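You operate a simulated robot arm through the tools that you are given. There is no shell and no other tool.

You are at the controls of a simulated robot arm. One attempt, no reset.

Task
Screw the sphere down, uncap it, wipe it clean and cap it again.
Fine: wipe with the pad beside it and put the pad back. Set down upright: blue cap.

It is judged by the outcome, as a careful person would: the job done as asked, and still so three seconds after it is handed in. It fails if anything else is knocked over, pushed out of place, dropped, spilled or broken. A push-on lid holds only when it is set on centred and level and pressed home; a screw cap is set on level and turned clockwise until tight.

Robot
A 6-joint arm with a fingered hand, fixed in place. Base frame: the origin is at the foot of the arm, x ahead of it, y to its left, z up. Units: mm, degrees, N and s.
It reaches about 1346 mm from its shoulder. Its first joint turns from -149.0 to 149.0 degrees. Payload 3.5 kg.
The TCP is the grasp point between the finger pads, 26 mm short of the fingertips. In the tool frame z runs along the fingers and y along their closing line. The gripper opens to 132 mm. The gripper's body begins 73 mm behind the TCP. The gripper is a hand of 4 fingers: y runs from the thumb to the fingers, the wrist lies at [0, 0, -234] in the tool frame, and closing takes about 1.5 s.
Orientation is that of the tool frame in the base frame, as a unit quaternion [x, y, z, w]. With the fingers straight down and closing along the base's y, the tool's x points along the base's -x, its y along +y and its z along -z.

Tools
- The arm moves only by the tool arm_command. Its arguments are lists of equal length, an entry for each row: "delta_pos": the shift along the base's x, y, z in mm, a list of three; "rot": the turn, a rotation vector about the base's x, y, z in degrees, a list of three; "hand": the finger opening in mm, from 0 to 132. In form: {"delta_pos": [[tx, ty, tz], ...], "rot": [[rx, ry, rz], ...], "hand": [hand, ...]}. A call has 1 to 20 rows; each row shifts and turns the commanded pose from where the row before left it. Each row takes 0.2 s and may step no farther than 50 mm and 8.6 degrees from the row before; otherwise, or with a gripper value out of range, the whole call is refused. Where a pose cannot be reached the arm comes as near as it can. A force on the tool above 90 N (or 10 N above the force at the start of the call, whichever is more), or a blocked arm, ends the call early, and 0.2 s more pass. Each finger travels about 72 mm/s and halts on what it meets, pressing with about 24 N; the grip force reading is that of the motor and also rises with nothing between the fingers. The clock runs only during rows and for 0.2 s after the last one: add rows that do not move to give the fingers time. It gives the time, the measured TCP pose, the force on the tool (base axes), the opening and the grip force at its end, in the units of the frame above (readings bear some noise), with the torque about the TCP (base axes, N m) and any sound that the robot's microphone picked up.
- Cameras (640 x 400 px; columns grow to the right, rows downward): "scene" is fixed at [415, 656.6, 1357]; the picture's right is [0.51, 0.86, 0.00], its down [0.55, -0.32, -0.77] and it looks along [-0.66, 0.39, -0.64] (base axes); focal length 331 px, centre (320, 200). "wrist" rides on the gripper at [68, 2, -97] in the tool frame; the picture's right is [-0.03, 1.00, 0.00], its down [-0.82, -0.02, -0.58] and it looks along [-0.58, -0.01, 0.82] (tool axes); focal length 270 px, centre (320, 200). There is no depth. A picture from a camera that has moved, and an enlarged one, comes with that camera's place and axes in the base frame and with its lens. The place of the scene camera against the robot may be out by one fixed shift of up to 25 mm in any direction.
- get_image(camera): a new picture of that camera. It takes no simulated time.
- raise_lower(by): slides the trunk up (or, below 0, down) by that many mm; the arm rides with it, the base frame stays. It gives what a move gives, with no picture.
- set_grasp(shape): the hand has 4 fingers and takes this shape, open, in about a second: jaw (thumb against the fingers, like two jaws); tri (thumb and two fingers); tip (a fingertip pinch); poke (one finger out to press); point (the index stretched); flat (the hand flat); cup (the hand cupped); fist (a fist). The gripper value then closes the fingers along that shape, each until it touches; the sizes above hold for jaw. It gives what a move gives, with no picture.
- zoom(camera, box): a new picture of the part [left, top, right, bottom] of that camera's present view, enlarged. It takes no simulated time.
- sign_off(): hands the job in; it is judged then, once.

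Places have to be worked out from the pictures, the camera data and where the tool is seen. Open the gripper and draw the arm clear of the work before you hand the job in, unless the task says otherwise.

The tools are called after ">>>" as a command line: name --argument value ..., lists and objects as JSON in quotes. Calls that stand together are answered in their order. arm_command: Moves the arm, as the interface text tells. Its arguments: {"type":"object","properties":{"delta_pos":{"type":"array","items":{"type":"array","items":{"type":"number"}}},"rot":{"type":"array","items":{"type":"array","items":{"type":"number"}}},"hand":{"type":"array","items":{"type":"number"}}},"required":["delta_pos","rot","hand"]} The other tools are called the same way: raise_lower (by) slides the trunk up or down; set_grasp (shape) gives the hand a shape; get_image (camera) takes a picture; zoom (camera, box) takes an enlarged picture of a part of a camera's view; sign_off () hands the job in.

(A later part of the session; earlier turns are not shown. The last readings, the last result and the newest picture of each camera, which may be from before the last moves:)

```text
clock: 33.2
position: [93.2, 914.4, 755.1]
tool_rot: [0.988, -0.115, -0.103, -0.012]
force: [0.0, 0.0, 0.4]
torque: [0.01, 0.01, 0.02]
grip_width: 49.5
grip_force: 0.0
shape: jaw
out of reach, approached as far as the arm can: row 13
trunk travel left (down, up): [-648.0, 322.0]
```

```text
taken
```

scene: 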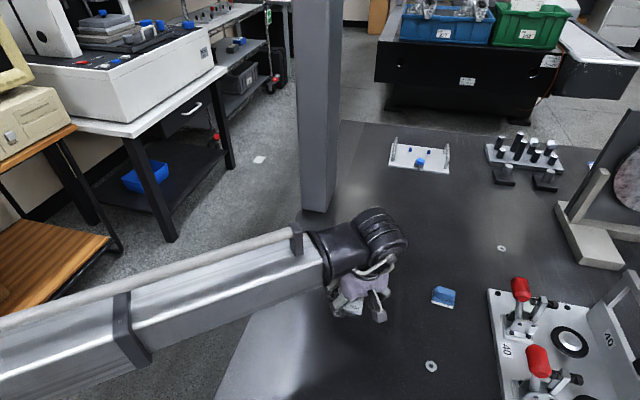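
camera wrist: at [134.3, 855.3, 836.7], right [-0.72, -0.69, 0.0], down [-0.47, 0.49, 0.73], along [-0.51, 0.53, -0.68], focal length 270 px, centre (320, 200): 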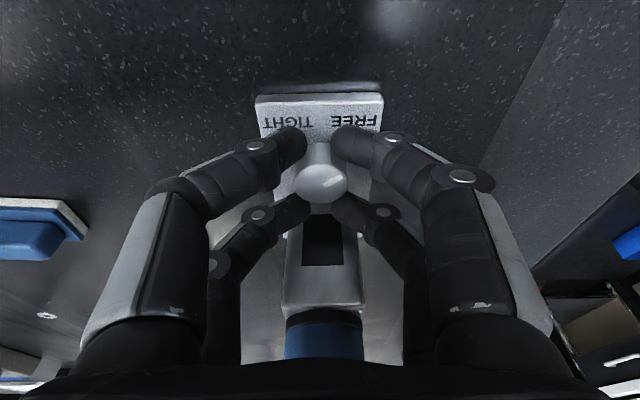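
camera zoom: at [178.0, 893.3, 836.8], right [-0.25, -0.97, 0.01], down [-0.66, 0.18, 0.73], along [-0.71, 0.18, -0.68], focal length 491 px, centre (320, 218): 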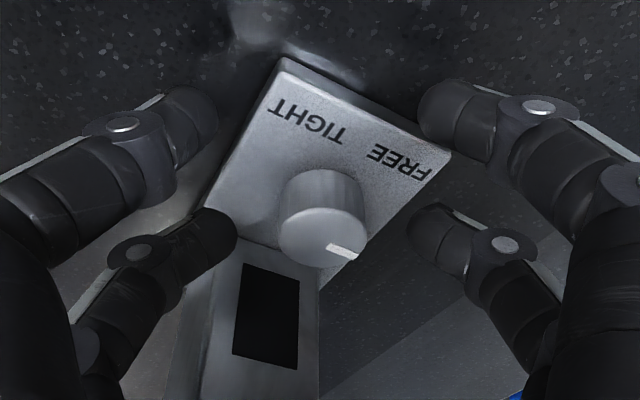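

The wrist hits its joint limit at about +32°, which is fine. I'll close on the knob again here and check the pose before turning.

>>> arm_command --delta_pos '[[0, 0, 0], [0, 0, 0], [0, 0, 0], [0, 0, 0], [0, 0, 0]]' --rot '[[0, 0, 0], [0, 0, 0], [0, 0, 0], [0, 0, 0], [0, 0, 0]]' --hand '[0, 0, 0, 0, 0]'

>>> arm_command --delta_pos '[[-1.01, -3.29, 0], [-1.46, -3.12, 0], [-1.87, -2.89, 0], [0, 0, 0]]' --rot '[[0, 0, -8], [0, 0, -8], [0, 0, -8], [0, 0, 0]]' --hand '[0, 0, 0, 0]'

>>> zoom --camera "wrist" --box '[190, 80, 450, 300]'

```text
clock: 34.4
position: [93.0, 914.9, 753.1]
tool_rot: [0.988, -0.117, -0.104, -0.012]
force: [-0.5, -0.4, -2.7]
torque: [0.01, -0.06, -0.02]
grip_width: 0.2
grip_force: 23.6
shape: jaw
trunk travel left (down, up): [-648.0, 322.0]
```

```text
clock: 35.4
position: [88.3, 904.7, 753.9]
tool_rot: [0.942, -0.32, -0.099, -0.034]
force: [0.0, -0.5, -2.5]
torque: [-0.09, 0.0, 0.05]
grip_width: 0.0
grip_force: 24.1
shape: jaw
trunk travel left (down, up): [-648.0, 322.0]
```

```text
1.82 times, centred on (320, 190) of wrist
camera zoom: at [157.3, 851.4, 836.7], right [-0.63, -0.78, 0.01], down [-0.53, 0.43, 0.73], along [-0.57, 0.46, -0.68], focal length 491 px, centre (320, 218)
```

zoom: 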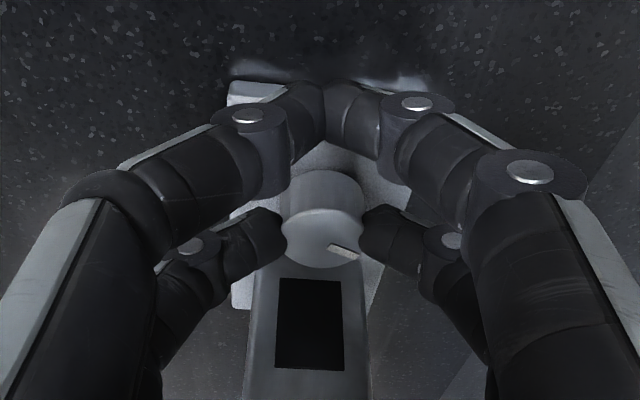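

The knob keeps following with no resistance yet. I'll finish this stroke with another 48° clockwise.

>>> arm_command --delta_pos '[[-2.1, -2.61, 0], [-2.45, -2.26, 0], [-2.7, -1.87, 0], [-2.95, -1.46, 0], [-3.1, -1.01, 0], [-3.3, -0.54, 0], [0, 0, 0]]' --rot '[[0, 0, -8], [0, 0, -8], [0, 0, -8], [0, 0, -8], [0, 0, -8], [0, 0, -8], [0, 0, 0]]' --hand '[0, 0, 0, 0, 0, 0, 0]'

>>> zoom --camera "wrist" --box '[190, 80, 450, 300]'

```text
clock: 37.0
position: [71.8, 896.0, 754.8]
tool_rot: [0.73, -0.675, -0.076, -0.071]
force: [-0.3, 0.2, -2.5]
torque: [-0.01, -0.02, 0.02]
grip_width: 0.0
grip_force: 24.0
shape: jaw
trunk travel left (down, up): [-648.0, 322.0]
```

```text
1.82 times, centred on (320, 190) of wrist
camera zoom: at [78.7, 809.2, 836.6], right [-1.0, -0.05, 0.01], down [-0.03, 0.68, 0.73], along [-0.04, 0.73, -0.68], focal length 491 px, centre (320, 218)
```

zoom: 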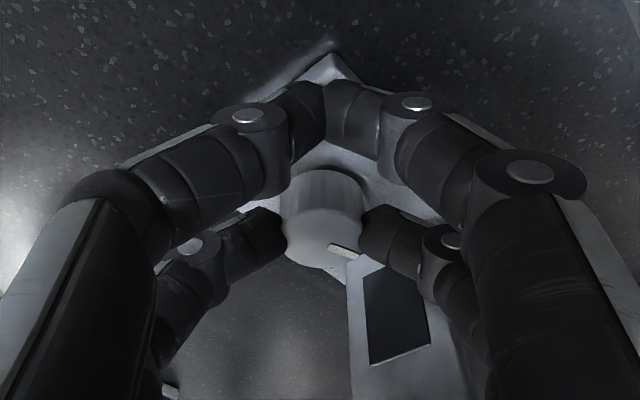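

About 112° has been turned and the pointer is near 12 o'clock. I'll open, swing back 72° and re-grip.

>>> arm_command --delta_pos '[[0, 0, 0], [0, 0, 0], [0, 0, 0], [3.41, 0.54, 0], [3.29, 1.01, 0], [3.12, 1.46, 0], [2.89, 1.87, 0], [2.61, 2.26, 0], [2.26, 2.61, 0], [1.87, 2.89, 0], [1.46, 3.12, 0], [1.01, 3.29, 0], [0, 0, 0], [0, 0, 0], [0, 0, 0], [0, 0, 0], [0, 0, 0], [0, 0, 0]]' --rot '[[0, 0, 0], [0, 0, 0], [0, 0, 0], [0, 0, 8], [0, 0, 8], [0, 0, 8], [0, 0, 8], [0, 0, 8], [0, 0, 8], [0, 0, 8], [0, 0, 8], [0, 0, 8], [0, 0, 0], [0, 0, 0], [0, 0, 0], [0, 0, 0], [0, 0, 0], [0, 0, 0]]' --hand '[50, 50, 50, 50, 50, 50, 50, 50, 50, 50, 50, 50, 50, 0, 0, 0, 0, 0]'

>>> zoom --camera "wrist" --box '[190, 80, 450, 300]'

```text
clock: 40.8
position: [94.3, 914.4, 755.3]
tool_rot: [0.988, -0.116, -0.104, -0.011]
force: [0.4, -0.1, -1.9]
torque: [-0.02, -0.05, 0.02]
grip_width: 0.0
grip_force: 24.1
shape: jaw
trunk travel left (down, up): [-648.0, 322.0]
```

```text
1.82 times, centred on (320, 190) of wrist
camera zoom: at [178.7, 893.0, 836.7], right [-0.26, -0.97, 0.01], down [-0.66, 0.18, 0.73], along [-0.71, 0.18, -0.68], focal length 491 px, centre (320, 218)
```

zoom: 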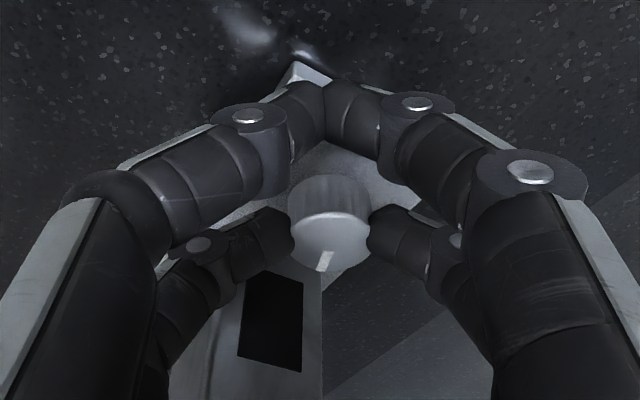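

The pointer now faces just past the post side. I'll do the next clockwise stroke, watching for it to tighten.

>>> arm_command --delta_pos '[[-1.01, -3.29, 0], [-1.4, -3.12, 0], [-1.7, -2.89, 0], [-2.1, -2.61, 0], [-2.45, -2.26, 0], [-2.7, -1.87, 0], [-2.95, -1.46, 0], [-3.1, -1.01, 0], [-3.3, -0.54, 0], [0, 0, 0]]' --rot '[[0, 0, -8], [0, 0, -8], [0, 0, -8], [0, 0, -8], [0, 0, -8], [0, 0, -8], [0, 0, -8], [0, 0, -8], [0, 0, -8], [0, 0, 0]]' --hand '[0, 0, 0, 0, 0, 0, 0, 0, 0, 0]'

>>> zoom --camera "wrist" --box '[190, 80, 450, 300]'

```text
clock: 43.0
position: [73.2, 893.7, 754.9]
tool_rot: [0.731, -0.675, -0.076, -0.069]
force: [3.9, -19.2, -5.5]
torque: [-0.33, -0.09, 0.38]
grip_width: 0.0
grip_force: 24.3
shape: jaw
trunk travel left (down, up): [-648.0, 322.0]
```

```text
1.82 times, centred on (320, 190) of wrist
camera zoom: at [79.8, 807.2, 837.4], right [-1.0, -0.05, 0.01], down [-0.03, 0.68, 0.73], along [-0.04, 0.73, -0.68], focal length 491 px, centre (320, 218)
```

zoom: 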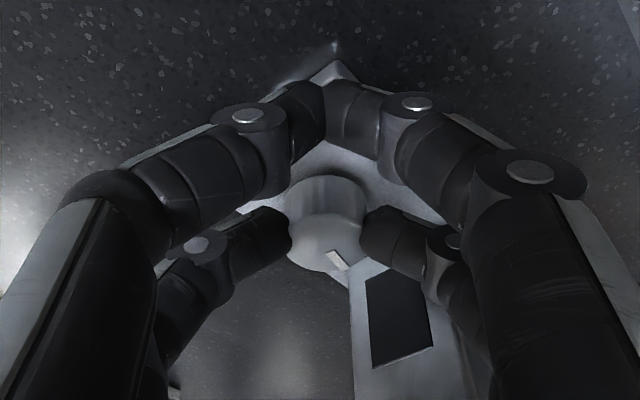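

The force rose and the pointer lagged behind the hand, so either the screw is resisting or something is touching. I'll open and look from further off.

>>> arm_command --delta_pos '[[0, 0, 0], [0, 0, 0], [0, 0, 0], [0, 0, 0]]' --rot '[[0, 0, 0], [0, 0, 0], [0, 0, 0], [0, 0, 0]]' --hand '[50, 50, 50, 50]'

>>> zoom --camera "wrist" --box '[190, 80, 450, 300]'

>>> zoom --camera "scene" --box '[290, 200, 410, 330]'

```text
clock: 44.0
position: [73.6, 896.2, 754.9]
tool_rot: [0.731, -0.674, -0.076, -0.071]
force: [-0.1, 0.4, -0.4]
torque: [0.01, -0.01, -0.01]
grip_width: 49.5
grip_force: 0.0
shape: jaw
trunk travel left (down, up): [-648.0, 322.0]
```

```text
1.82 times, centred on (320, 190) of wrist
camera zoom: at [79.9, 808.9, 836.7], right [-1.0, -0.06, 0.01], down [-0.03, 0.68, 0.73], along [-0.04, 0.73, -0.68], focal length 491 px, centre (320, 218)
```

zoom: 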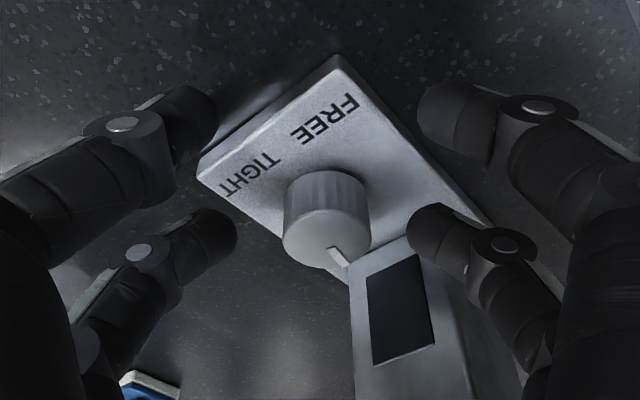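

```text
3.08 times, centred on (350, 265) of scene
camera zoom: at [415.0, 656.6, 1357.0], right [0.51, 0.86, 0.0], down [0.55, -0.32, -0.77], along [-0.66, 0.39, -0.64], focal length 1018 px, centre (228, 0)
```

zoom: 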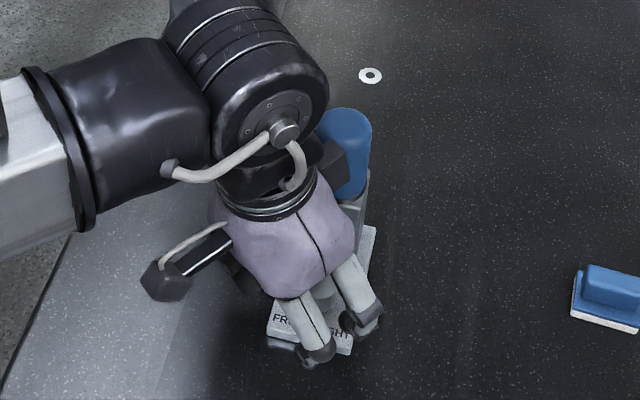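

The pointer is now near 12 o'clock, and the gripper may have slipped near the end of the stroke. I'll swing back, re-grip, and turn a smaller amount to test the resistance.

>>> arm_command --delta_pos '[[3.3, 0.54, 0], [3.2, 1.01, 0], [3.0, 1.46, 0], [2.8, 1.87, 0], [2.5, 2.26, 0], [2.2, 2.61, 0], [1.8, 2.89, 0], [1.4, 3.12, 0], [1.01, 3.29, 0], [0, 0, 0]]' --rot '[[0, 0, 8], [0, 0, 8], [0, 0, 8], [0, 0, 8], [0, 0, 8], [0, 0, 8], [0, 0, 8], [0, 0, 8], [0, 0, 8], [0, 0, 0]]' --hand '[50, 50, 50, 50, 50, 50, 50, 50, 50, 50]'

>>> zoom --camera "wrist" --box '[190, 80, 450, 300]'

>>> arm_command --delta_pos '[[0, 0, 0], [0, 0, 0], [0, 0, 0], [0, 0, 0], [0, 0, 0], [0, 0, 0]]' --rot '[[0, 0, 0], [0, 0, 0], [0, 0, 0], [0, 0, 0], [0, 0, 0], [0, 0, 0]]' --hand '[0, 0, 0, 0, 0, 0]'

>>> arm_command --delta_pos '[[-1.01, -3.29, 0], [-1.4, -3.12, 0], [0, 0, 0]]' --rot '[[0, 0, -8], [0, 0, -8], [0, 0, 0]]' --hand '[0, 0, 0]'

>>> zoom --camera "wrist" --box '[190, 80, 450, 300]'

```text
clock: 46.2
position: [96.1, 914.5, 754.3]
tool_rot: [0.988, -0.116, -0.103, -0.011]
force: [0.1, 0.4, 0.0]
torque: [-0.03, -0.01, -0.02]
grip_width: 49.4
grip_force: 0.1
shape: jaw
trunk travel left (down, up): [-648.0, 322.0]
```

```text
1.82 times, centred on (320, 190) of wrist
camera zoom: at [180.0, 893.2, 836.7], right [-0.26, -0.97, 0.01], down [-0.66, 0.18, 0.73], along [-0.71, 0.18, -0.68], focal length 491 px, centre (320, 218)
```

zoom: 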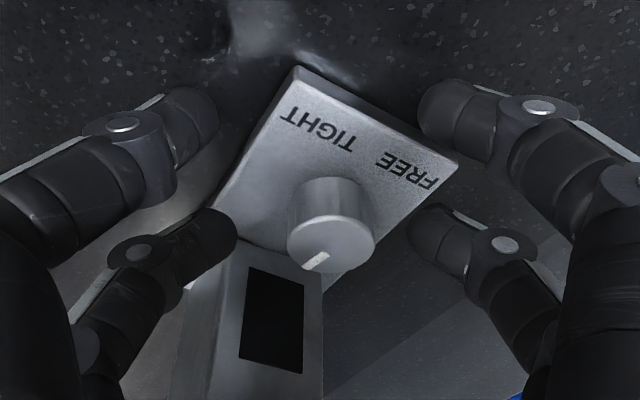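

```text
clock: 47.6
position: [94.7, 914.0, 754.5]
tool_rot: [0.988, -0.117, -0.102, -0.011]
force: [1.3, -1.3, -4.0]
torque: [0.01, -0.1, -0.01]
grip_width: 0.1
grip_force: 23.9
shape: jaw
trunk travel left (down, up): [-648.0, 322.0]
```

```text
clock: 48.4
position: [95.2, 909.4, 754.6]
tool_rot: [0.962, -0.254, -0.1, -0.024]
force: [14.4, -10.7, -5.6]
torque: [-0.16, -0.32, 0.46]
grip_width: 0.0
grip_force: 23.5
shape: jaw
trunk travel left (down, up): [-648.0, 322.0]
```

```text
1.82 times, centred on (320, 190) of wrist
camera zoom: at [170.5, 863.8, 836.9], right [-0.51, -0.86, 0.01], down [-0.58, 0.35, 0.73], along [-0.63, 0.37, -0.68], focal length 491 px, centre (320, 218)
```

zoom: 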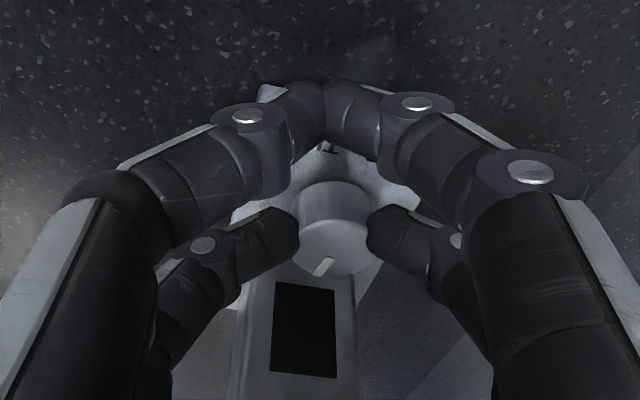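

The knob now resists at about 0.46 N·m and no longer turns with the hand: the pointer sits at its clockwise stop after ~120° and the base holds firm. I'll release, return to the symmetric pose and re-measure the base and knob.

>>> arm_command --delta_pos '[[0, 0, 0], [0, 0, 0], [0, 0, 0], [-1.7, -2.89, 0], [-2.1, -2.61, 0], [0, 0, 0]]' --rot '[[0, 0, 0], [0, 0, 0], [0, 0, 0], [0, 0, -8], [0, 0, -8], [0, 0, 0]]' --hand '[60, 60, 60, 60, 60, 60]'

>>> zoom --camera "wrist" --box '[190, 80, 450, 300]'

```text
clock: 49.8
position: [87.7, 903.1, 755.8]
tool_rot: [0.917, -0.384, -0.096, -0.04]
force: [0.3, -0.4, 0.2]
torque: [-0.02, -0.04, 0.01]
grip_width: 59.8
grip_force: 0.1
shape: jaw
trunk travel left (down, up): [-648.0, 322.0]
```

```text
1.82 times, centred on (320, 190) of wrist
camera zoom: at [148.3, 839.7, 836.8], right [-0.73, -0.68, 0.01], down [-0.46, 0.5, 0.73], along [-0.5, 0.53, -0.68], focal length 491 px, centre (320, 218)
```

zoom: 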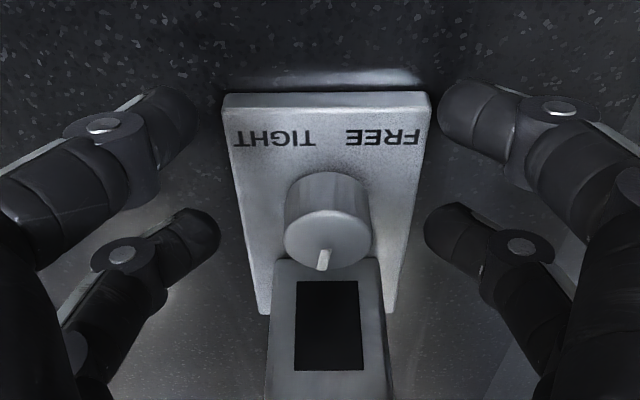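

The base shifted only a few mm overall, and the pointer faces the post. I'll zoom in hard to measure the pointer angle accurately.

>>> zoom --camera "wrist" --box '[290, 160, 360, 240]'

>>> zoom --camera "scene" --box '[310, 230, 400, 330]'

```text
5.00 times, centred on (325, 200) of wrist
camera zoom: at [148.3, 839.7, 836.8], right [-0.73, -0.68, 0.01], down [-0.46, 0.5, 0.73], along [-0.5, 0.53, -0.68], focal length 1351 px, centre (295, 200)
```

zoom: 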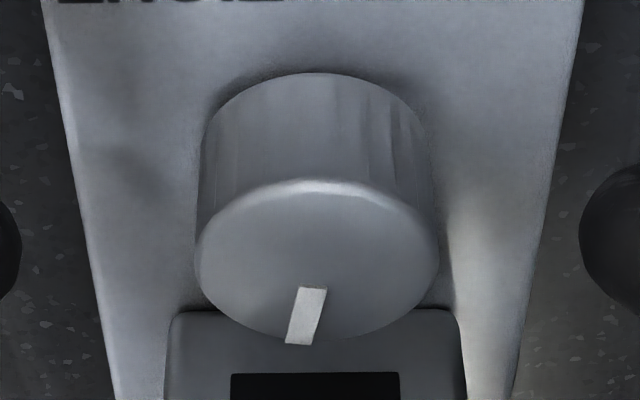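

```text
4.00 times, centred on (355, 280) of scene
camera zoom: at [415.0, 656.6, 1357.0], right [0.51, 0.86, 0.0], down [0.55, -0.32, -0.77], along [-0.66, 0.39, -0.64], focal length 1324 px, centre (180, -120)
```

zoom: 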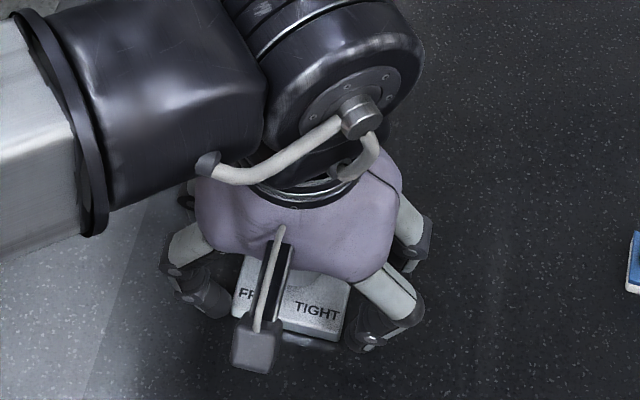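

The pointer is at about -9° from the post direction, so roughly 120° turned in all. To tell a stop from a ramp I'll re-centre on the knob, grip and push clockwise once more, then re-measure the mark.

>>> arm_command --delta_pos '[[-0.8, -1.0, 0], [0, 0, 0], [0, 0, 0], [0, 0, 0], [0, 0, 0], [0, 0, 0], [0, 0, 0]]' --rot '[[0, 0, 0], [0, 0, 0], [0, 0, 0], [0, 0, 0], [0, 0, 0], [0, 0, 0], [0, 0, 0]]' --hand '[60, 0, 0, 0, 0, 0, 0]'

>>> arm_command --delta_pos '[[-2.61, -2.26, 0], [0, 0, 0]]' --rot '[[0, 0, -8], [0, 0, 0]]' --hand '[0, 0]'

>>> arm_command --delta_pos '[[-2.89, -1.87, 0], [0, 0, 0]]' --rot '[[0, 0, -8], [0, 0, 0]]' --hand '[0, 0]'

>>> zoom --camera "wrist" --box '[290, 160, 360, 240]'

```text
clock: 51.4
position: [88.6, 901.5, 754.8]
tool_rot: [0.918, -0.383, -0.096, -0.04]
force: [0.4, -0.7, -3.7]
torque: [-0.09, -0.06, 0.0]
grip_width: 0.0
grip_force: 24.0
shape: jaw
trunk travel left (down, up): [-648.0, 322.0]
```

```text
clock: 52.0
position: [84.8, 899.1, 754.2]
tool_rot: [0.888, -0.447, -0.093, -0.047]
force: [0.8, -1.0, -3.0]
torque: [-0.06, -0.1, 0.38]
grip_width: 0.1
grip_force: 24.2
shape: jaw
trunk travel left (down, up): [-648.0, 322.0]
```

```text
clock: 52.6
position: [82.7, 896.3, 755.0]
tool_rot: [0.855, -0.508, -0.088, -0.053]
force: [6.1, -9.2, -5.1]
torque: [-0.16, -0.19, 0.42]
grip_width: 0.0
grip_force: 24.2
shape: jaw
trunk travel left (down, up): [-648.0, 322.0]
```

```text
5.00 times, centred on (325, 200) of wrist
camera zoom: at [123.7, 819.7, 836.8], right [-0.89, -0.46, 0.01], down [-0.31, 0.61, 0.73], along [-0.34, 0.65, -0.68], focal length 1351 px, centre (295, 200)
```

zoom: 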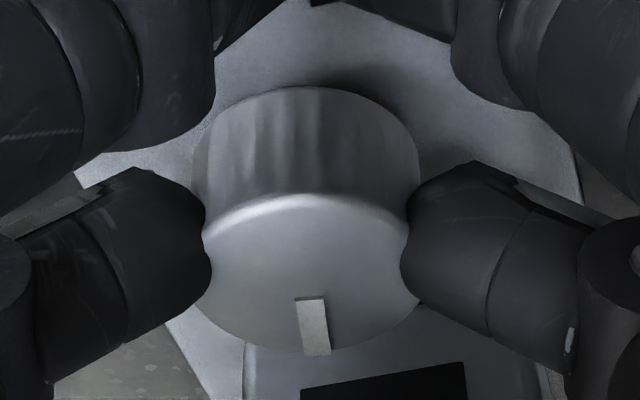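

The mark didn't move while I applied a pure 0.42 N·m clockwise torque, so the knob is hard against its clockwise stop: tight. I'll release, return to the symmetric pose and raise the trunk clear.

>>> arm_command --delta_pos '[[0, 0, 0], [0, 0, 0], [0, 0, 0], [2.89, 1.87, 0], [2.61, 2.26, 0], [0, 0, 0]]' --rot '[[0, 0, 0], [0, 0, 0], [0, 0, 0], [0, 0, 8], [0, 0, 8], [0, 0, 0]]' --hand '[60, 60, 60, 60, 60, 60]'

>>> raise_lower --by 150

>>> arm_command --delta_pos '[[10, -10, 0], [10, -10, 0], [10, -10, 0], [0, 0, 0]]' --rot '[[-4.25, -4.23, 0], [-4.25, -4.23, 0], [0, 0, 0], [0, 0, 0]]' --hand '[80, 80, 80, 80]'

>>> get_image --camera "wrist"

>>> get_image --camera "scene"

```text
clock: 54.0
position: [87.4, 900.1, 754.6]
tool_rot: [0.918, -0.383, -0.096, -0.04]
force: [0.1, 0.1, -0.3]
torque: [0.01, 0.0, -0.02]
grip_width: 59.7
grip_force: 0.0
shape: jaw
trunk travel left (down, up): [-648.0, 322.0]
```

```text
clock: 55.8
position: [87.0, 900.9, 904.9]
tool_rot: [0.917, -0.384, -0.095, -0.041]
force: [-0.6, 0.6, 0.3]
torque: [0.02, -0.01, -0.02]
grip_width: 59.9
grip_force: 0.2
shape: jaw
trunk travel left (down, up): [-798.0, 172.0]
```

```text
clock: 56.8
position: [119.1, 871.3, 899.9]
tool_rot: [0.922, -0.387, 0.0, 0.0]
force: [1.1, 0.7, 0.5]
torque: [0.0, -0.01, -0.02]
grip_width: 79.4
grip_force: 0.1
shape: jaw
out of reach, approached as far as the arm can: row 1
trunk travel left (down, up): [-798.0, 172.0]
```

```text
taken
camera wrist: at [166.3, 822.0, 998.1], right [-0.73, -0.68, 0.0], down [-0.56, 0.6, 0.58], along [-0.39, 0.42, -0.82], focal length 270 px, centre (320, 200)
```

wrist: 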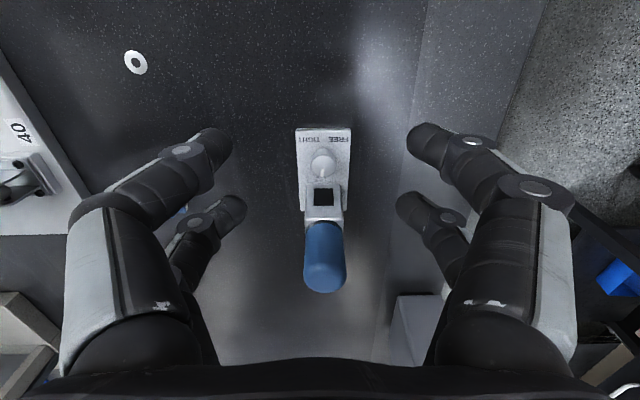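

```text
taken
```

scene: 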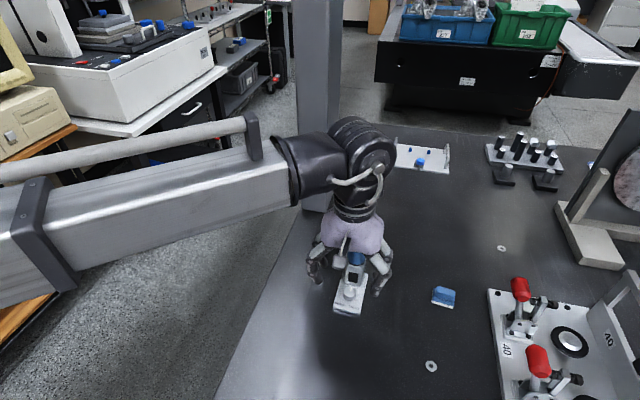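

The tool is vertical again. I'll zoom on the device to locate the cap axis precisely.

>>> zoom --camera "wrist" --box '[260, 110, 390, 310]'

>>> zoom --camera "scene" --box '[310, 220, 390, 320]'

```text
2.00 times, centred on (325, 210) of wrist
camera zoom: at [166.3, 822.0, 998.1], right [-0.73, -0.68, 0.0], down [-0.56, 0.6, 0.58], along [-0.39, 0.42, -0.82], focal length 541 px, centre (310, 180)
```

zoom: 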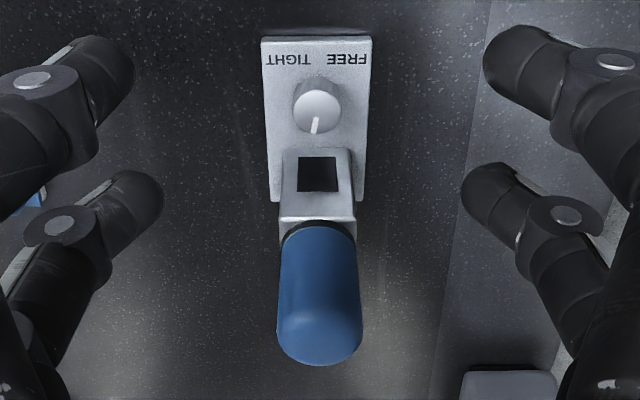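

```text
4.00 times, centred on (350, 270) of scene
camera zoom: at [415.0, 656.6, 1357.0], right [0.51, 0.86, 0.0], down [0.55, -0.32, -0.77], along [-0.66, 0.39, -0.64], focal length 1324 px, centre (200, -80)
```

zoom: 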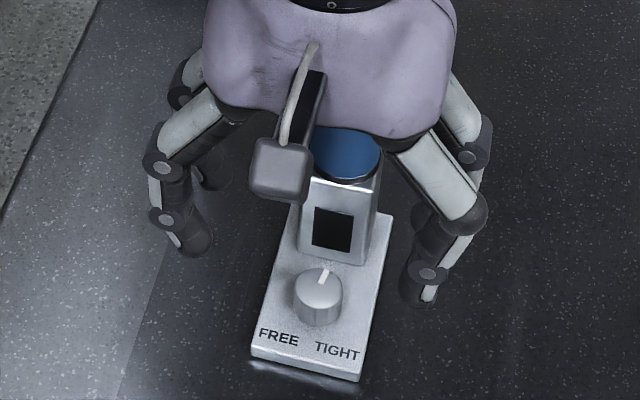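

The scene view confirms the knob mark sits at the stop. I estimate the cap axis at ≈(31, 958); I'll move the open hand over it at height and check from above.

>>> arm_command --delta_pos '[[-22.25, 21.6, 0], [-22.25, 21.6, 0], [-22.25, 21.6, 0], [-22.25, 21.7, 0], [0, 0, 0], [0, 0, 0]]' --rot '[[0, 0, 0], [0, 0, 0], [0, 0, 0], [0, 0, 0], [0, 0, 0], [0, 0, 0]]' --hand '[90, 90, 90, 90, 90, 90]'

>>> get_image --camera "wrist"

>>> zoom --camera "wrist" --box '[240, 60, 400, 260]'

>>> get_image --camera "scene"

```text
clock: 58.2
position: [29.0, 956.1, 898.3]
tool_rot: [0.923, -0.385, 0.001, 0.001]
force: [-0.1, -0.2, -0.2]
torque: [0.0, -0.01, 0.02]
grip_width: 89.6
grip_force: 0.2
shape: jaw
trunk travel left (down, up): [-798.0, 172.0]
```

```text
taken
camera wrist: at [76.9, 907.7, 998.1], right [-0.73, -0.68, 0.0], down [-0.56, 0.6, 0.58], along [-0.39, 0.42, -0.82], focal length 270 px, centre (320, 200)
```

wrist: 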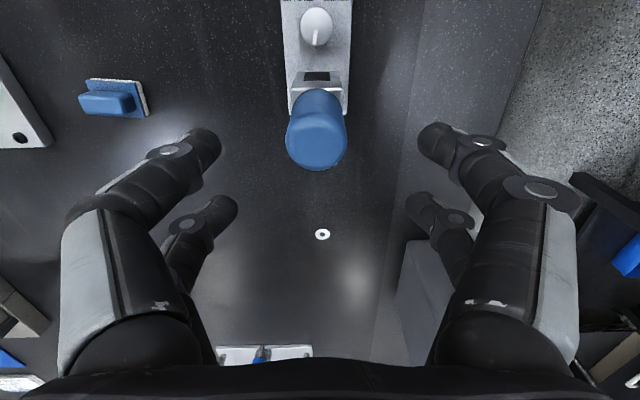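

```text
2.00 times, centred on (320, 160) of wrist
camera zoom: at [76.9, 907.7, 998.1], right [-0.73, -0.68, 0.0], down [-0.56, 0.6, 0.58], along [-0.39, 0.42, -0.82], focal length 541 px, centre (320, 280)
```

zoom: 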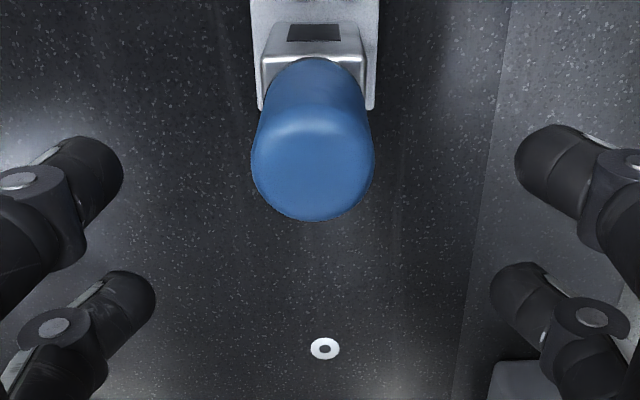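

```text
taken
```

scene: 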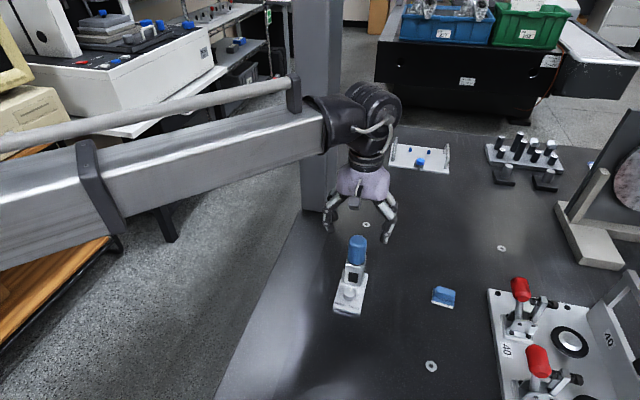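

Two views put the cap axis at ≈(32.5, 957.8) with its top at z≈848, so I need a (2.3, 0.3) mm nudge. Then I'll lower to about z 823, fingers around the cap body, and look.

>>> arm_command --delta_pos '[[2.3, 0.3, 0], [0, 0, 0]]' --rot '[[0, 0, 0], [0, 0, 0]]' --hand '[90, 90]'

>>> raise_lower --by -76

>>> get_image --camera "wrist"

>>> zoom --camera "scene" --box '[310, 190, 410, 320]'

```text
clock: 58.8
position: [31.3, 957.5, 899.4]
tool_rot: [0.922, -0.387, 0.001, 0.0]
force: [0.2, -0.2, 0.1]
torque: [0.0, -0.02, 0.01]
grip_width: 89.8
grip_force: 0.2
shape: jaw
trunk travel left (down, up): [-798.0, 172.0]
```

```text
clock: 59.9
position: [31.6, 956.8, 825.0]
tool_rot: [0.922, -0.386, 0.001, 0.001]
force: [-0.2, 0.1, 0.9]
torque: [0.01, 0.01, 0.01]
grip_width: 89.5
grip_force: 0.0
shape: jaw
trunk travel left (down, up): [-722.0, 248.0]
```

```text
taken
camera wrist: at [79.0, 908.2, 922.2], right [-0.73, -0.68, 0.0], down [-0.56, 0.6, 0.58], along [-0.39, 0.42, -0.82], focal length 270 px, centre (320, 200)
```

wrist: 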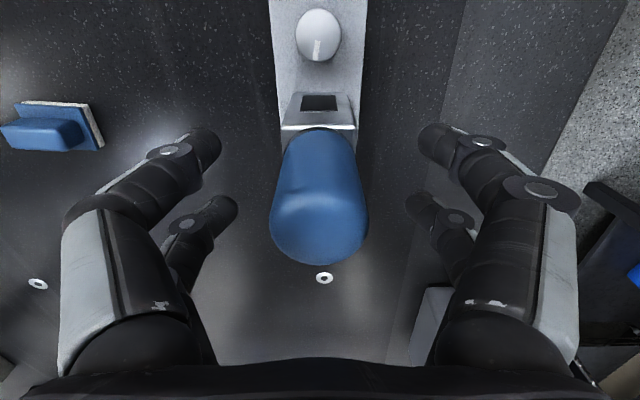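

```text
3.08 times, centred on (360, 255) of scene
camera zoom: at [415.0, 656.6, 1357.0], right [0.51, 0.86, 0.0], down [0.55, -0.32, -0.77], along [-0.66, 0.39, -0.64], focal length 1018 px, centre (197, 31)
```

zoom: 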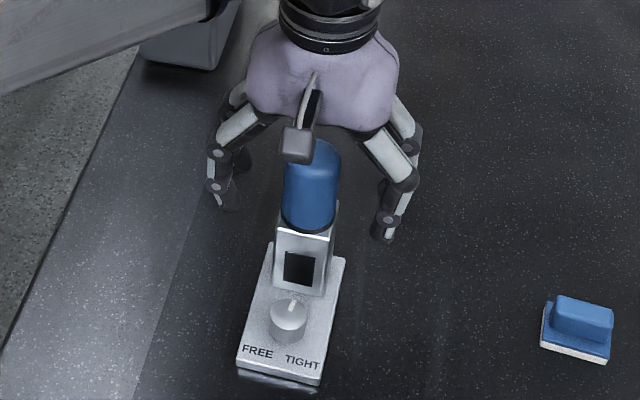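

The fingers are arranged evenly around the cap. I'll close on it now.

>>> arm_command --delta_pos '[[0, 0, 0], [0, 0, 0], [0, 0, 0], [0, 0, 0], [0, 0, 0], [0, 0, 0]]' --rot '[[0, 0, 0], [0, 0, 0], [0, 0, 0], [0, 0, 0], [0, 0, 0], [0, 0, 0]]' --hand '[5, 5, 5, 5, 5, 5]'

>>> get_image --camera "wrist"

>>> zoom --camera "scene" --box '[310, 190, 410, 320]'

```text
clock: 61.3
position: [31.3, 956.2, 823.7]
tool_rot: [0.922, -0.386, 0.001, 0.0]
force: [-0.5, -0.1, -0.8]
torque: [-0.04, -0.01, 0.01]
grip_width: 17.3
grip_force: 24.0
shape: jaw
trunk travel left (down, up): [-722.0, 248.0]
```

```text
taken
camera wrist: at [79.0, 908.3, 922.0], right [-0.73, -0.68, 0.0], down [-0.56, 0.6, 0.58], along [-0.39, 0.42, -0.82], focal length 270 px, centre (320, 200)
```

wrist: 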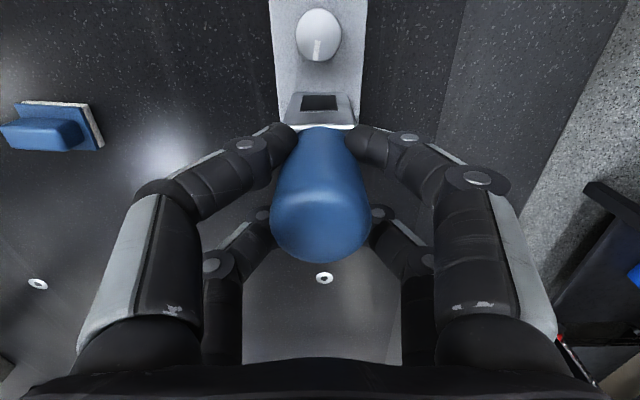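

```text
3.08 times, centred on (360, 255) of scene
camera zoom: at [415.0, 656.6, 1357.0], right [0.51, 0.86, 0.0], down [0.55, -0.32, -0.77], along [-0.66, 0.39, -0.64], focal length 1018 px, centre (197, 31)
```

zoom: 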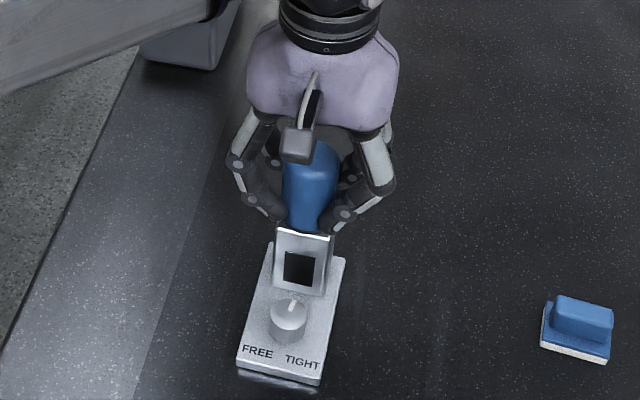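

The cap is gripped (24 N). I'll pull straight up 10 mm and watch whether the cap comes off or the base lifts.

>>> raise_lower --by 8

>>> get_image --camera "wrist"

>>> zoom --camera "scene" --box '[310, 190, 410, 320]'

```text
clock: 61.9
position: [32.2, 957.4, 831.7]
tool_rot: [0.923, -0.386, 0.001, 0.001]
force: [-0.2, 0.6, 0.1]
torque: [-0.02, -0.01, -0.01]
grip_width: 17.1
grip_force: 23.7
shape: jaw
trunk travel left (down, up): [-730.0, 240.0]
```

```text
taken
camera wrist: at [79.0, 908.4, 930.0], right [-0.73, -0.68, 0.0], down [-0.56, 0.6, 0.58], along [-0.39, 0.42, -0.82], focal length 270 px, centre (320, 200)
```

wrist: 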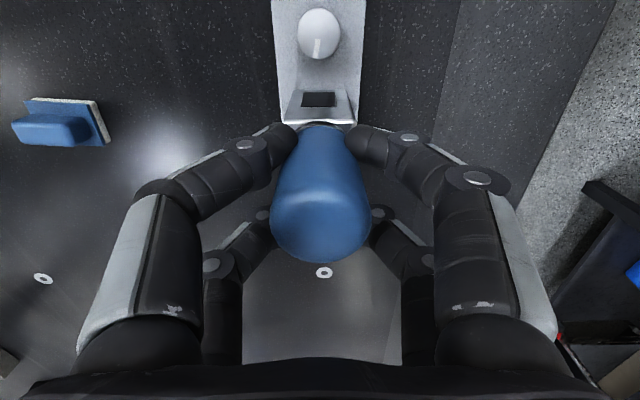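

```text
3.08 times, centred on (360, 255) of scene
camera zoom: at [415.0, 656.6, 1357.0], right [0.51, 0.86, 0.0], down [0.55, -0.32, -0.77], along [-0.66, 0.39, -0.64], focal length 1018 px, centre (197, 31)
```

zoom: 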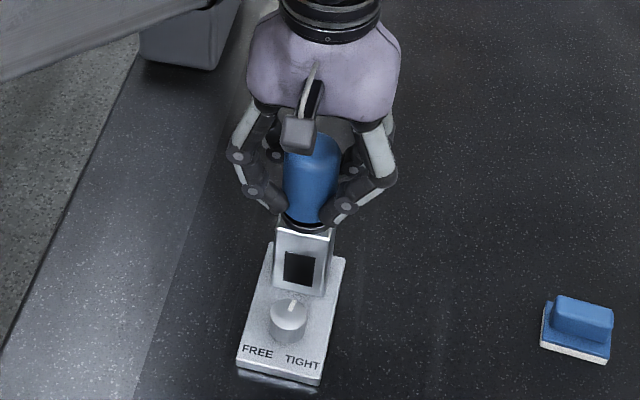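

The cap lifts with the hand while the base stays on the table, so it's a push-on cap. I'll raise it well clear.

>>> raise_lower --by 92

>>> get_image --camera "wrist"

>>> zoom --camera "scene" --box '[310, 170, 410, 320]'

```text
clock: 63.1
position: [30.3, 958.0, 923.2]
tool_rot: [0.922, -0.387, 0.0, 0.001]
force: [0.0, -0.5, -0.3]
torque: [0.0, 0.02, 0.03]
grip_width: 17.2
grip_force: 24.2
shape: jaw
trunk travel left (down, up): [-822.0, 148.0]
```

```text
taken
camera wrist: at [79.0, 908.4, 1021.9], right [-0.73, -0.68, 0.0], down [-0.56, 0.6, 0.58], along [-0.39, 0.42, -0.82], focal length 270 px, centre (320, 200)
```

wrist: 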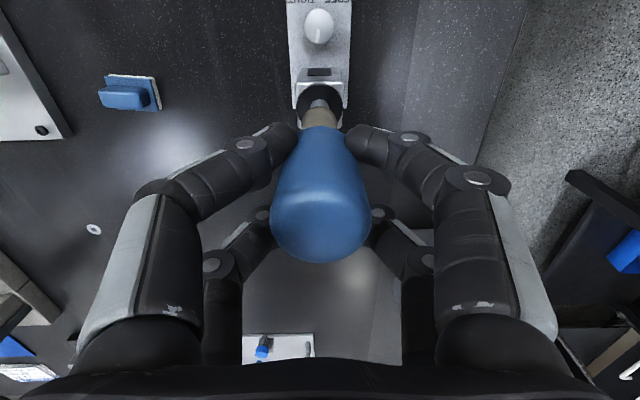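

```text
2.67 times, centred on (360, 245) of scene
camera zoom: at [415.0, 656.6, 1357.0], right [0.51, 0.86, 0.0], down [0.55, -0.32, -0.77], along [-0.66, 0.39, -0.64], focal length 883 px, centre (213, 80)
```

zoom: 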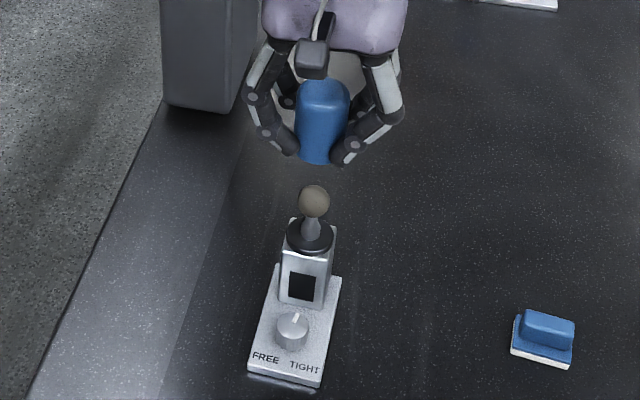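

The brown, dirty ball stands bare on its stem. I'll carry the cap to a clear spot around (190, 950) and lower it toward the table (z≈712).

>>> arm_command --delta_pos '[[40, -2, 0], [40, -2, 0], [40, -2, 0], [39, -2, 0], [0, 0, 0], [0, 0, 0]]' --rot '[[0, 0, 0], [0, 0, 0], [0, 0, 0], [0, 0, 0], [0, 0, 0], [0, 0, 0]]' --hand '[5, 5, 5, 5, 5, 5]'

>>> raise_lower --by -155

>>> get_image --camera "scene"

>>> get_image --camera "wrist"

```text
clock: 64.5
position: [190.6, 948.1, 923.6]
tool_rot: [0.922, -0.386, 0.001, 0.0]
force: [-0.7, 0.1, -1.1]
torque: [-0.02, 0.01, 0.01]
grip_width: 16.9
grip_force: 24.3
shape: jaw
trunk travel left (down, up): [-822.0, 148.0]
```

```text
clock: 66.3
position: [190.7, 949.5, 769.0]
tool_rot: [0.923, -0.386, 0.0, 0.001]
force: [0.7, 0.4, 1.3]
torque: [0.01, 0.04, 0.0]
grip_width: 17.1
grip_force: 23.9
shape: jaw
trunk travel left (down, up): [-667.0, 303.0]
```

```text
taken
```

scene: 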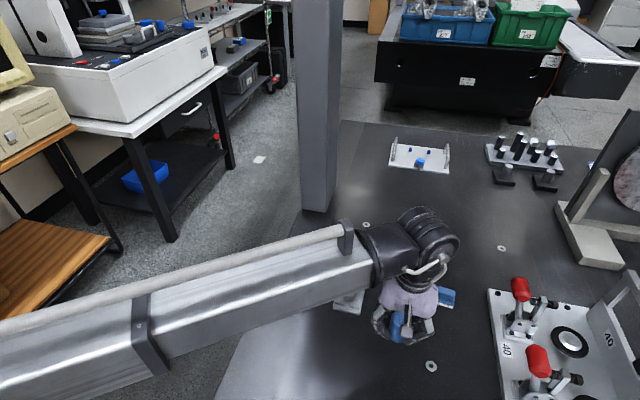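

```text
taken
camera wrist: at [238.5, 899.3, 867.2], right [-0.73, -0.68, 0.0], down [-0.56, 0.6, 0.58], along [-0.39, 0.42, -0.82], focal length 270 px, centre (320, 200)
```

wrist: 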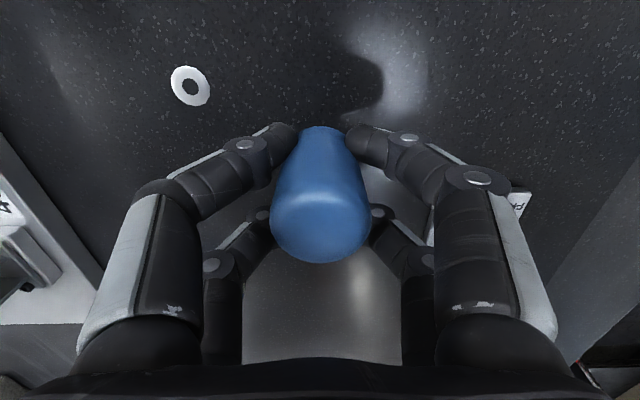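

Nothing lies under the cap. I'll lower it in small steps and watch for contact force.

>>> raise_lower --by -14

>>> raise_lower --by -3

>>> raise_lower --by -2

```text
clock: 66.9
position: [191.5, 947.9, 755.4]
tool_rot: [0.923, -0.385, 0.001, 0.0]
force: [-0.4, -0.4, -0.2]
torque: [-0.04, 0.0, -0.01]
grip_width: 17.3
grip_force: 24.5
shape: jaw
trunk travel left (down, up): [-653.0, 317.0]
```

```text
clock: 67.5
position: [189.9, 949.3, 751.1]
tool_rot: [0.923, -0.385, 0.001, 0.001]
force: [0.7, 0.1, -1.0]
torque: [0.01, -0.04, -0.01]
grip_width: 17.1
grip_force: 23.9
shape: jaw
trunk travel left (down, up): [-650.0, 320.0]
```

```text
clock: 68.0
position: [190.3, 948.8, 749.7]
tool_rot: [0.923, -0.386, 0.001, 0.0]
force: [-0.2, 0.4, 0.2]
torque: [-0.02, -0.02, 0.0]
grip_width: 17.2
grip_force: 24.1
shape: jaw
trunk travel left (down, up): [-648.0, 322.0]
```

No contact yet at z≈750. I'll continue down in 1.5 mm steps.

>>> raise_lower --by -1.5

>>> raise_lower --by -1.5

>>> zoom --camera "scene" --box '[360, 270, 460, 360]'

```text
clock: 68.5
position: [191.6, 949.1, 748.2]
tool_rot: [0.923, -0.385, 0.001, 0.0]
force: [-0.1, -0.1, 0.1]
torque: [0.0, -0.03, -0.01]
grip_width: 17.0
grip_force: 23.7
shape: jaw
trunk travel left (down, up): [-647.0, 323.0]
```

```text
clock: 69.0
position: [191.6, 949.5, 746.4]
tool_rot: [0.922, -0.386, 0.001, 0.0]
force: [-0.4, -0.3, 0.1]
torque: [-0.01, 0.0, 0.02]
grip_width: 17.2
grip_force: 23.8
shape: jaw
trunk travel left (down, up): [-645.0, 325.0]
```

```text
4.44 times, centred on (410, 315) of scene
camera zoom: at [415.0, 656.6, 1357.0], right [0.51, 0.86, 0.0], down [0.55, -0.32, -0.77], along [-0.66, 0.39, -0.64], focal length 1471 px, centre (-80, -311)
```

zoom: 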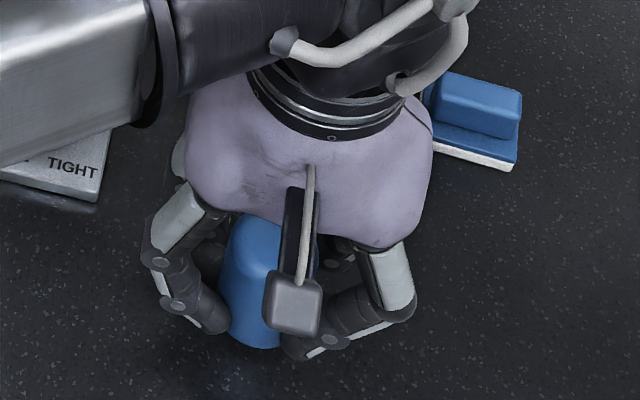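

Still no contact. I'll keep stepping down gently; the fingertips still have several millimetres to the table.

>>> raise_lower --by -1.5

>>> raise_lower --by -1.5

>>> zoom --camera "wrist" --box '[240, 90, 400, 190]'

```text
clock: 69.5
position: [190.8, 948.6, 744.9]
tool_rot: [0.922, -0.386, 0.002, 0.0]
force: [0.2, -0.8, -1.1]
torque: [-0.02, 0.03, 0.03]
grip_width: 17.2
grip_force: 23.7
shape: jaw
trunk travel left (down, up): [-644.0, 326.0]
```

```text
clock: 70.0
position: [190.8, 948.0, 744.0]
tool_rot: [0.923, -0.386, 0.002, 0.0]
force: [-0.1, -0.4, -0.3]
torque: [-0.01, 0.02, 0.01]
grip_width: 16.9
grip_force: 24.6
shape: jaw
trunk travel left (down, up): [-642.0, 328.0]
```

```text
4.00 times, centred on (320, 140) of wrist
camera zoom: at [238.5, 899.4, 842.1], right [-0.73, -0.68, 0.0], down [-0.56, 0.6, 0.58], along [-0.39, 0.42, -0.82], focal length 1081 px, centre (320, 440)
```

zoom: 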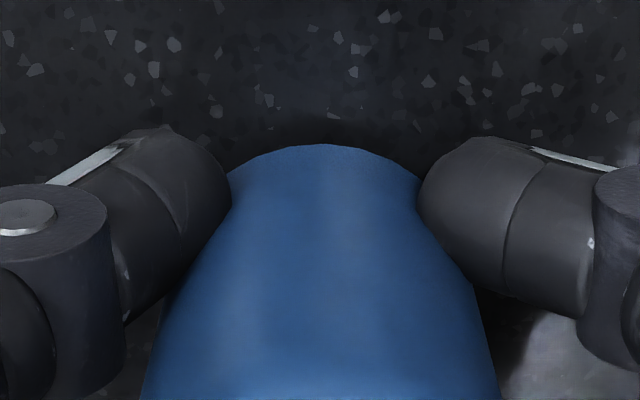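

The cap's lower edge computes to about table level now. I'll take further small steps until contact shows.

>>> raise_lower --by -1.5

>>> raise_lower --by -1

```text
clock: 70.5
position: [190.5, 949.4, 741.1]
tool_rot: [0.923, -0.385, 0.0, 0.0]
force: [0.1, 0.7, 0.1]
torque: [-0.04, 0.03, -0.01]
grip_width: 17.3
grip_force: 23.8
shape: jaw
trunk travel left (down, up): [-641.0, 329.0]
```

```text
clock: 71.0
position: [191.0, 948.7, 742.2]
tool_rot: [0.923, -0.385, 0.001, 0.0]
force: [0.2, -0.3, -0.1]
torque: [-0.03, -0.02, 0.02]
grip_width: 17.4
grip_force: 23.9
shape: jaw
trunk travel left (down, up): [-640.0, 330.0]
```

Still nothing, so the table is slightly lower than estimated. I'll continue 1 mm at a time.

>>> raise_lower --by -1

>>> raise_lower --by -1

>>> zoom --camera "scene" --box '[380, 300, 440, 350]'

```text
clock: 71.5
position: [190.3, 949.3, 740.3]
tool_rot: [0.922, -0.386, 0.0, 0.0]
force: [0.3, 0.7, -0.4]
torque: [-0.02, -0.02, -0.01]
grip_width: 17.2
grip_force: 24.1
shape: jaw
trunk travel left (down, up): [-639.0, 331.0]
```

```text
clock: 72.1
position: [190.4, 948.4, 738.3]
tool_rot: [0.922, -0.386, 0.001, 0.0]
force: [0.2, 0.9, 0.2]
torque: [0.01, 0.02, 0.0]
grip_width: 17.0
grip_force: 24.0
shape: jaw
trunk travel left (down, up): [-638.0, 332.0]
```

```text
8.00 times, centred on (410, 325) of scene
camera zoom: at [415.0, 656.6, 1357.0], right [0.51, 0.86, 0.0], down [0.55, -0.32, -0.77], along [-0.66, 0.39, -0.64], focal length 2648 px, centre (-400, -800)
```

zoom: 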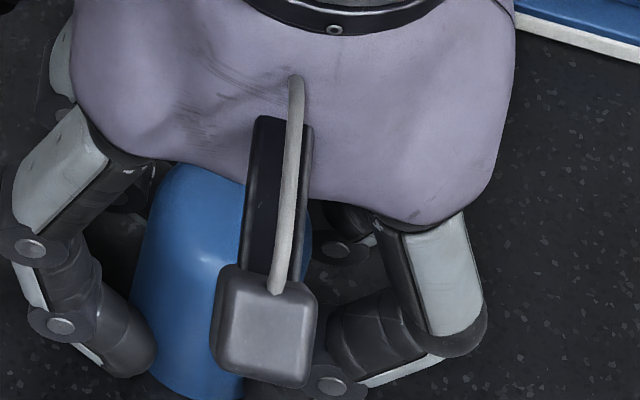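

Readings stay at zero, so I'll check whether the cap is already standing and sliding in the grip.

>>> get_image --camera "wrist"

>>> zoom --camera "wrist" --box '[240, 90, 400, 190]'

>>> zoom --camera "scene" --box '[370, 300, 450, 370]'

```text
taken
camera wrist: at [238.4, 899.4, 837.6], right [-0.73, -0.68, 0.0], down [-0.56, 0.6, 0.58], along [-0.39, 0.42, -0.82], focal length 270 px, centre (320, 200)
```

wrist: 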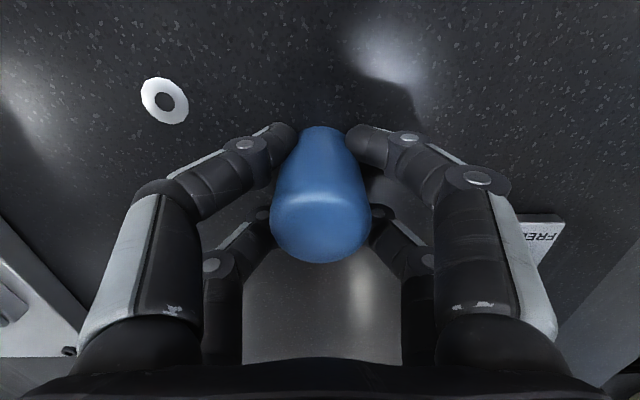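

```text
4.00 times, centred on (320, 140) of wrist
camera zoom: at [238.4, 899.4, 837.6], right [-0.73, -0.68, 0.0], down [-0.56, 0.6, 0.58], along [-0.39, 0.42, -0.82], focal length 1081 px, centre (320, 440)
```

zoom: 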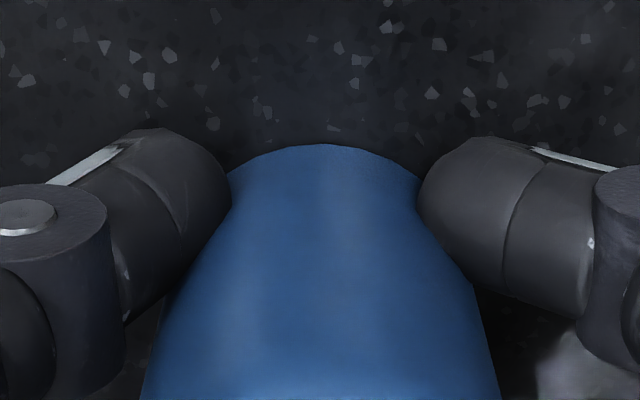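

```text
5.71 times, centred on (410, 335) of scene
camera zoom: at [415.0, 656.6, 1357.0], right [0.51, 0.86, 0.0], down [0.55, -0.32, -0.77], along [-0.66, 0.39, -0.64], focal length 1891 px, centre (-194, -571)
```

zoom: 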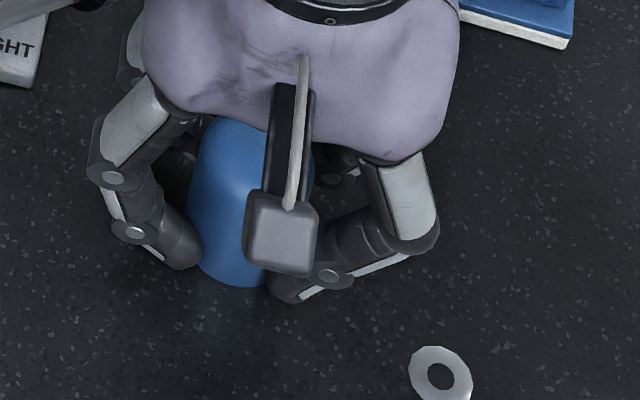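

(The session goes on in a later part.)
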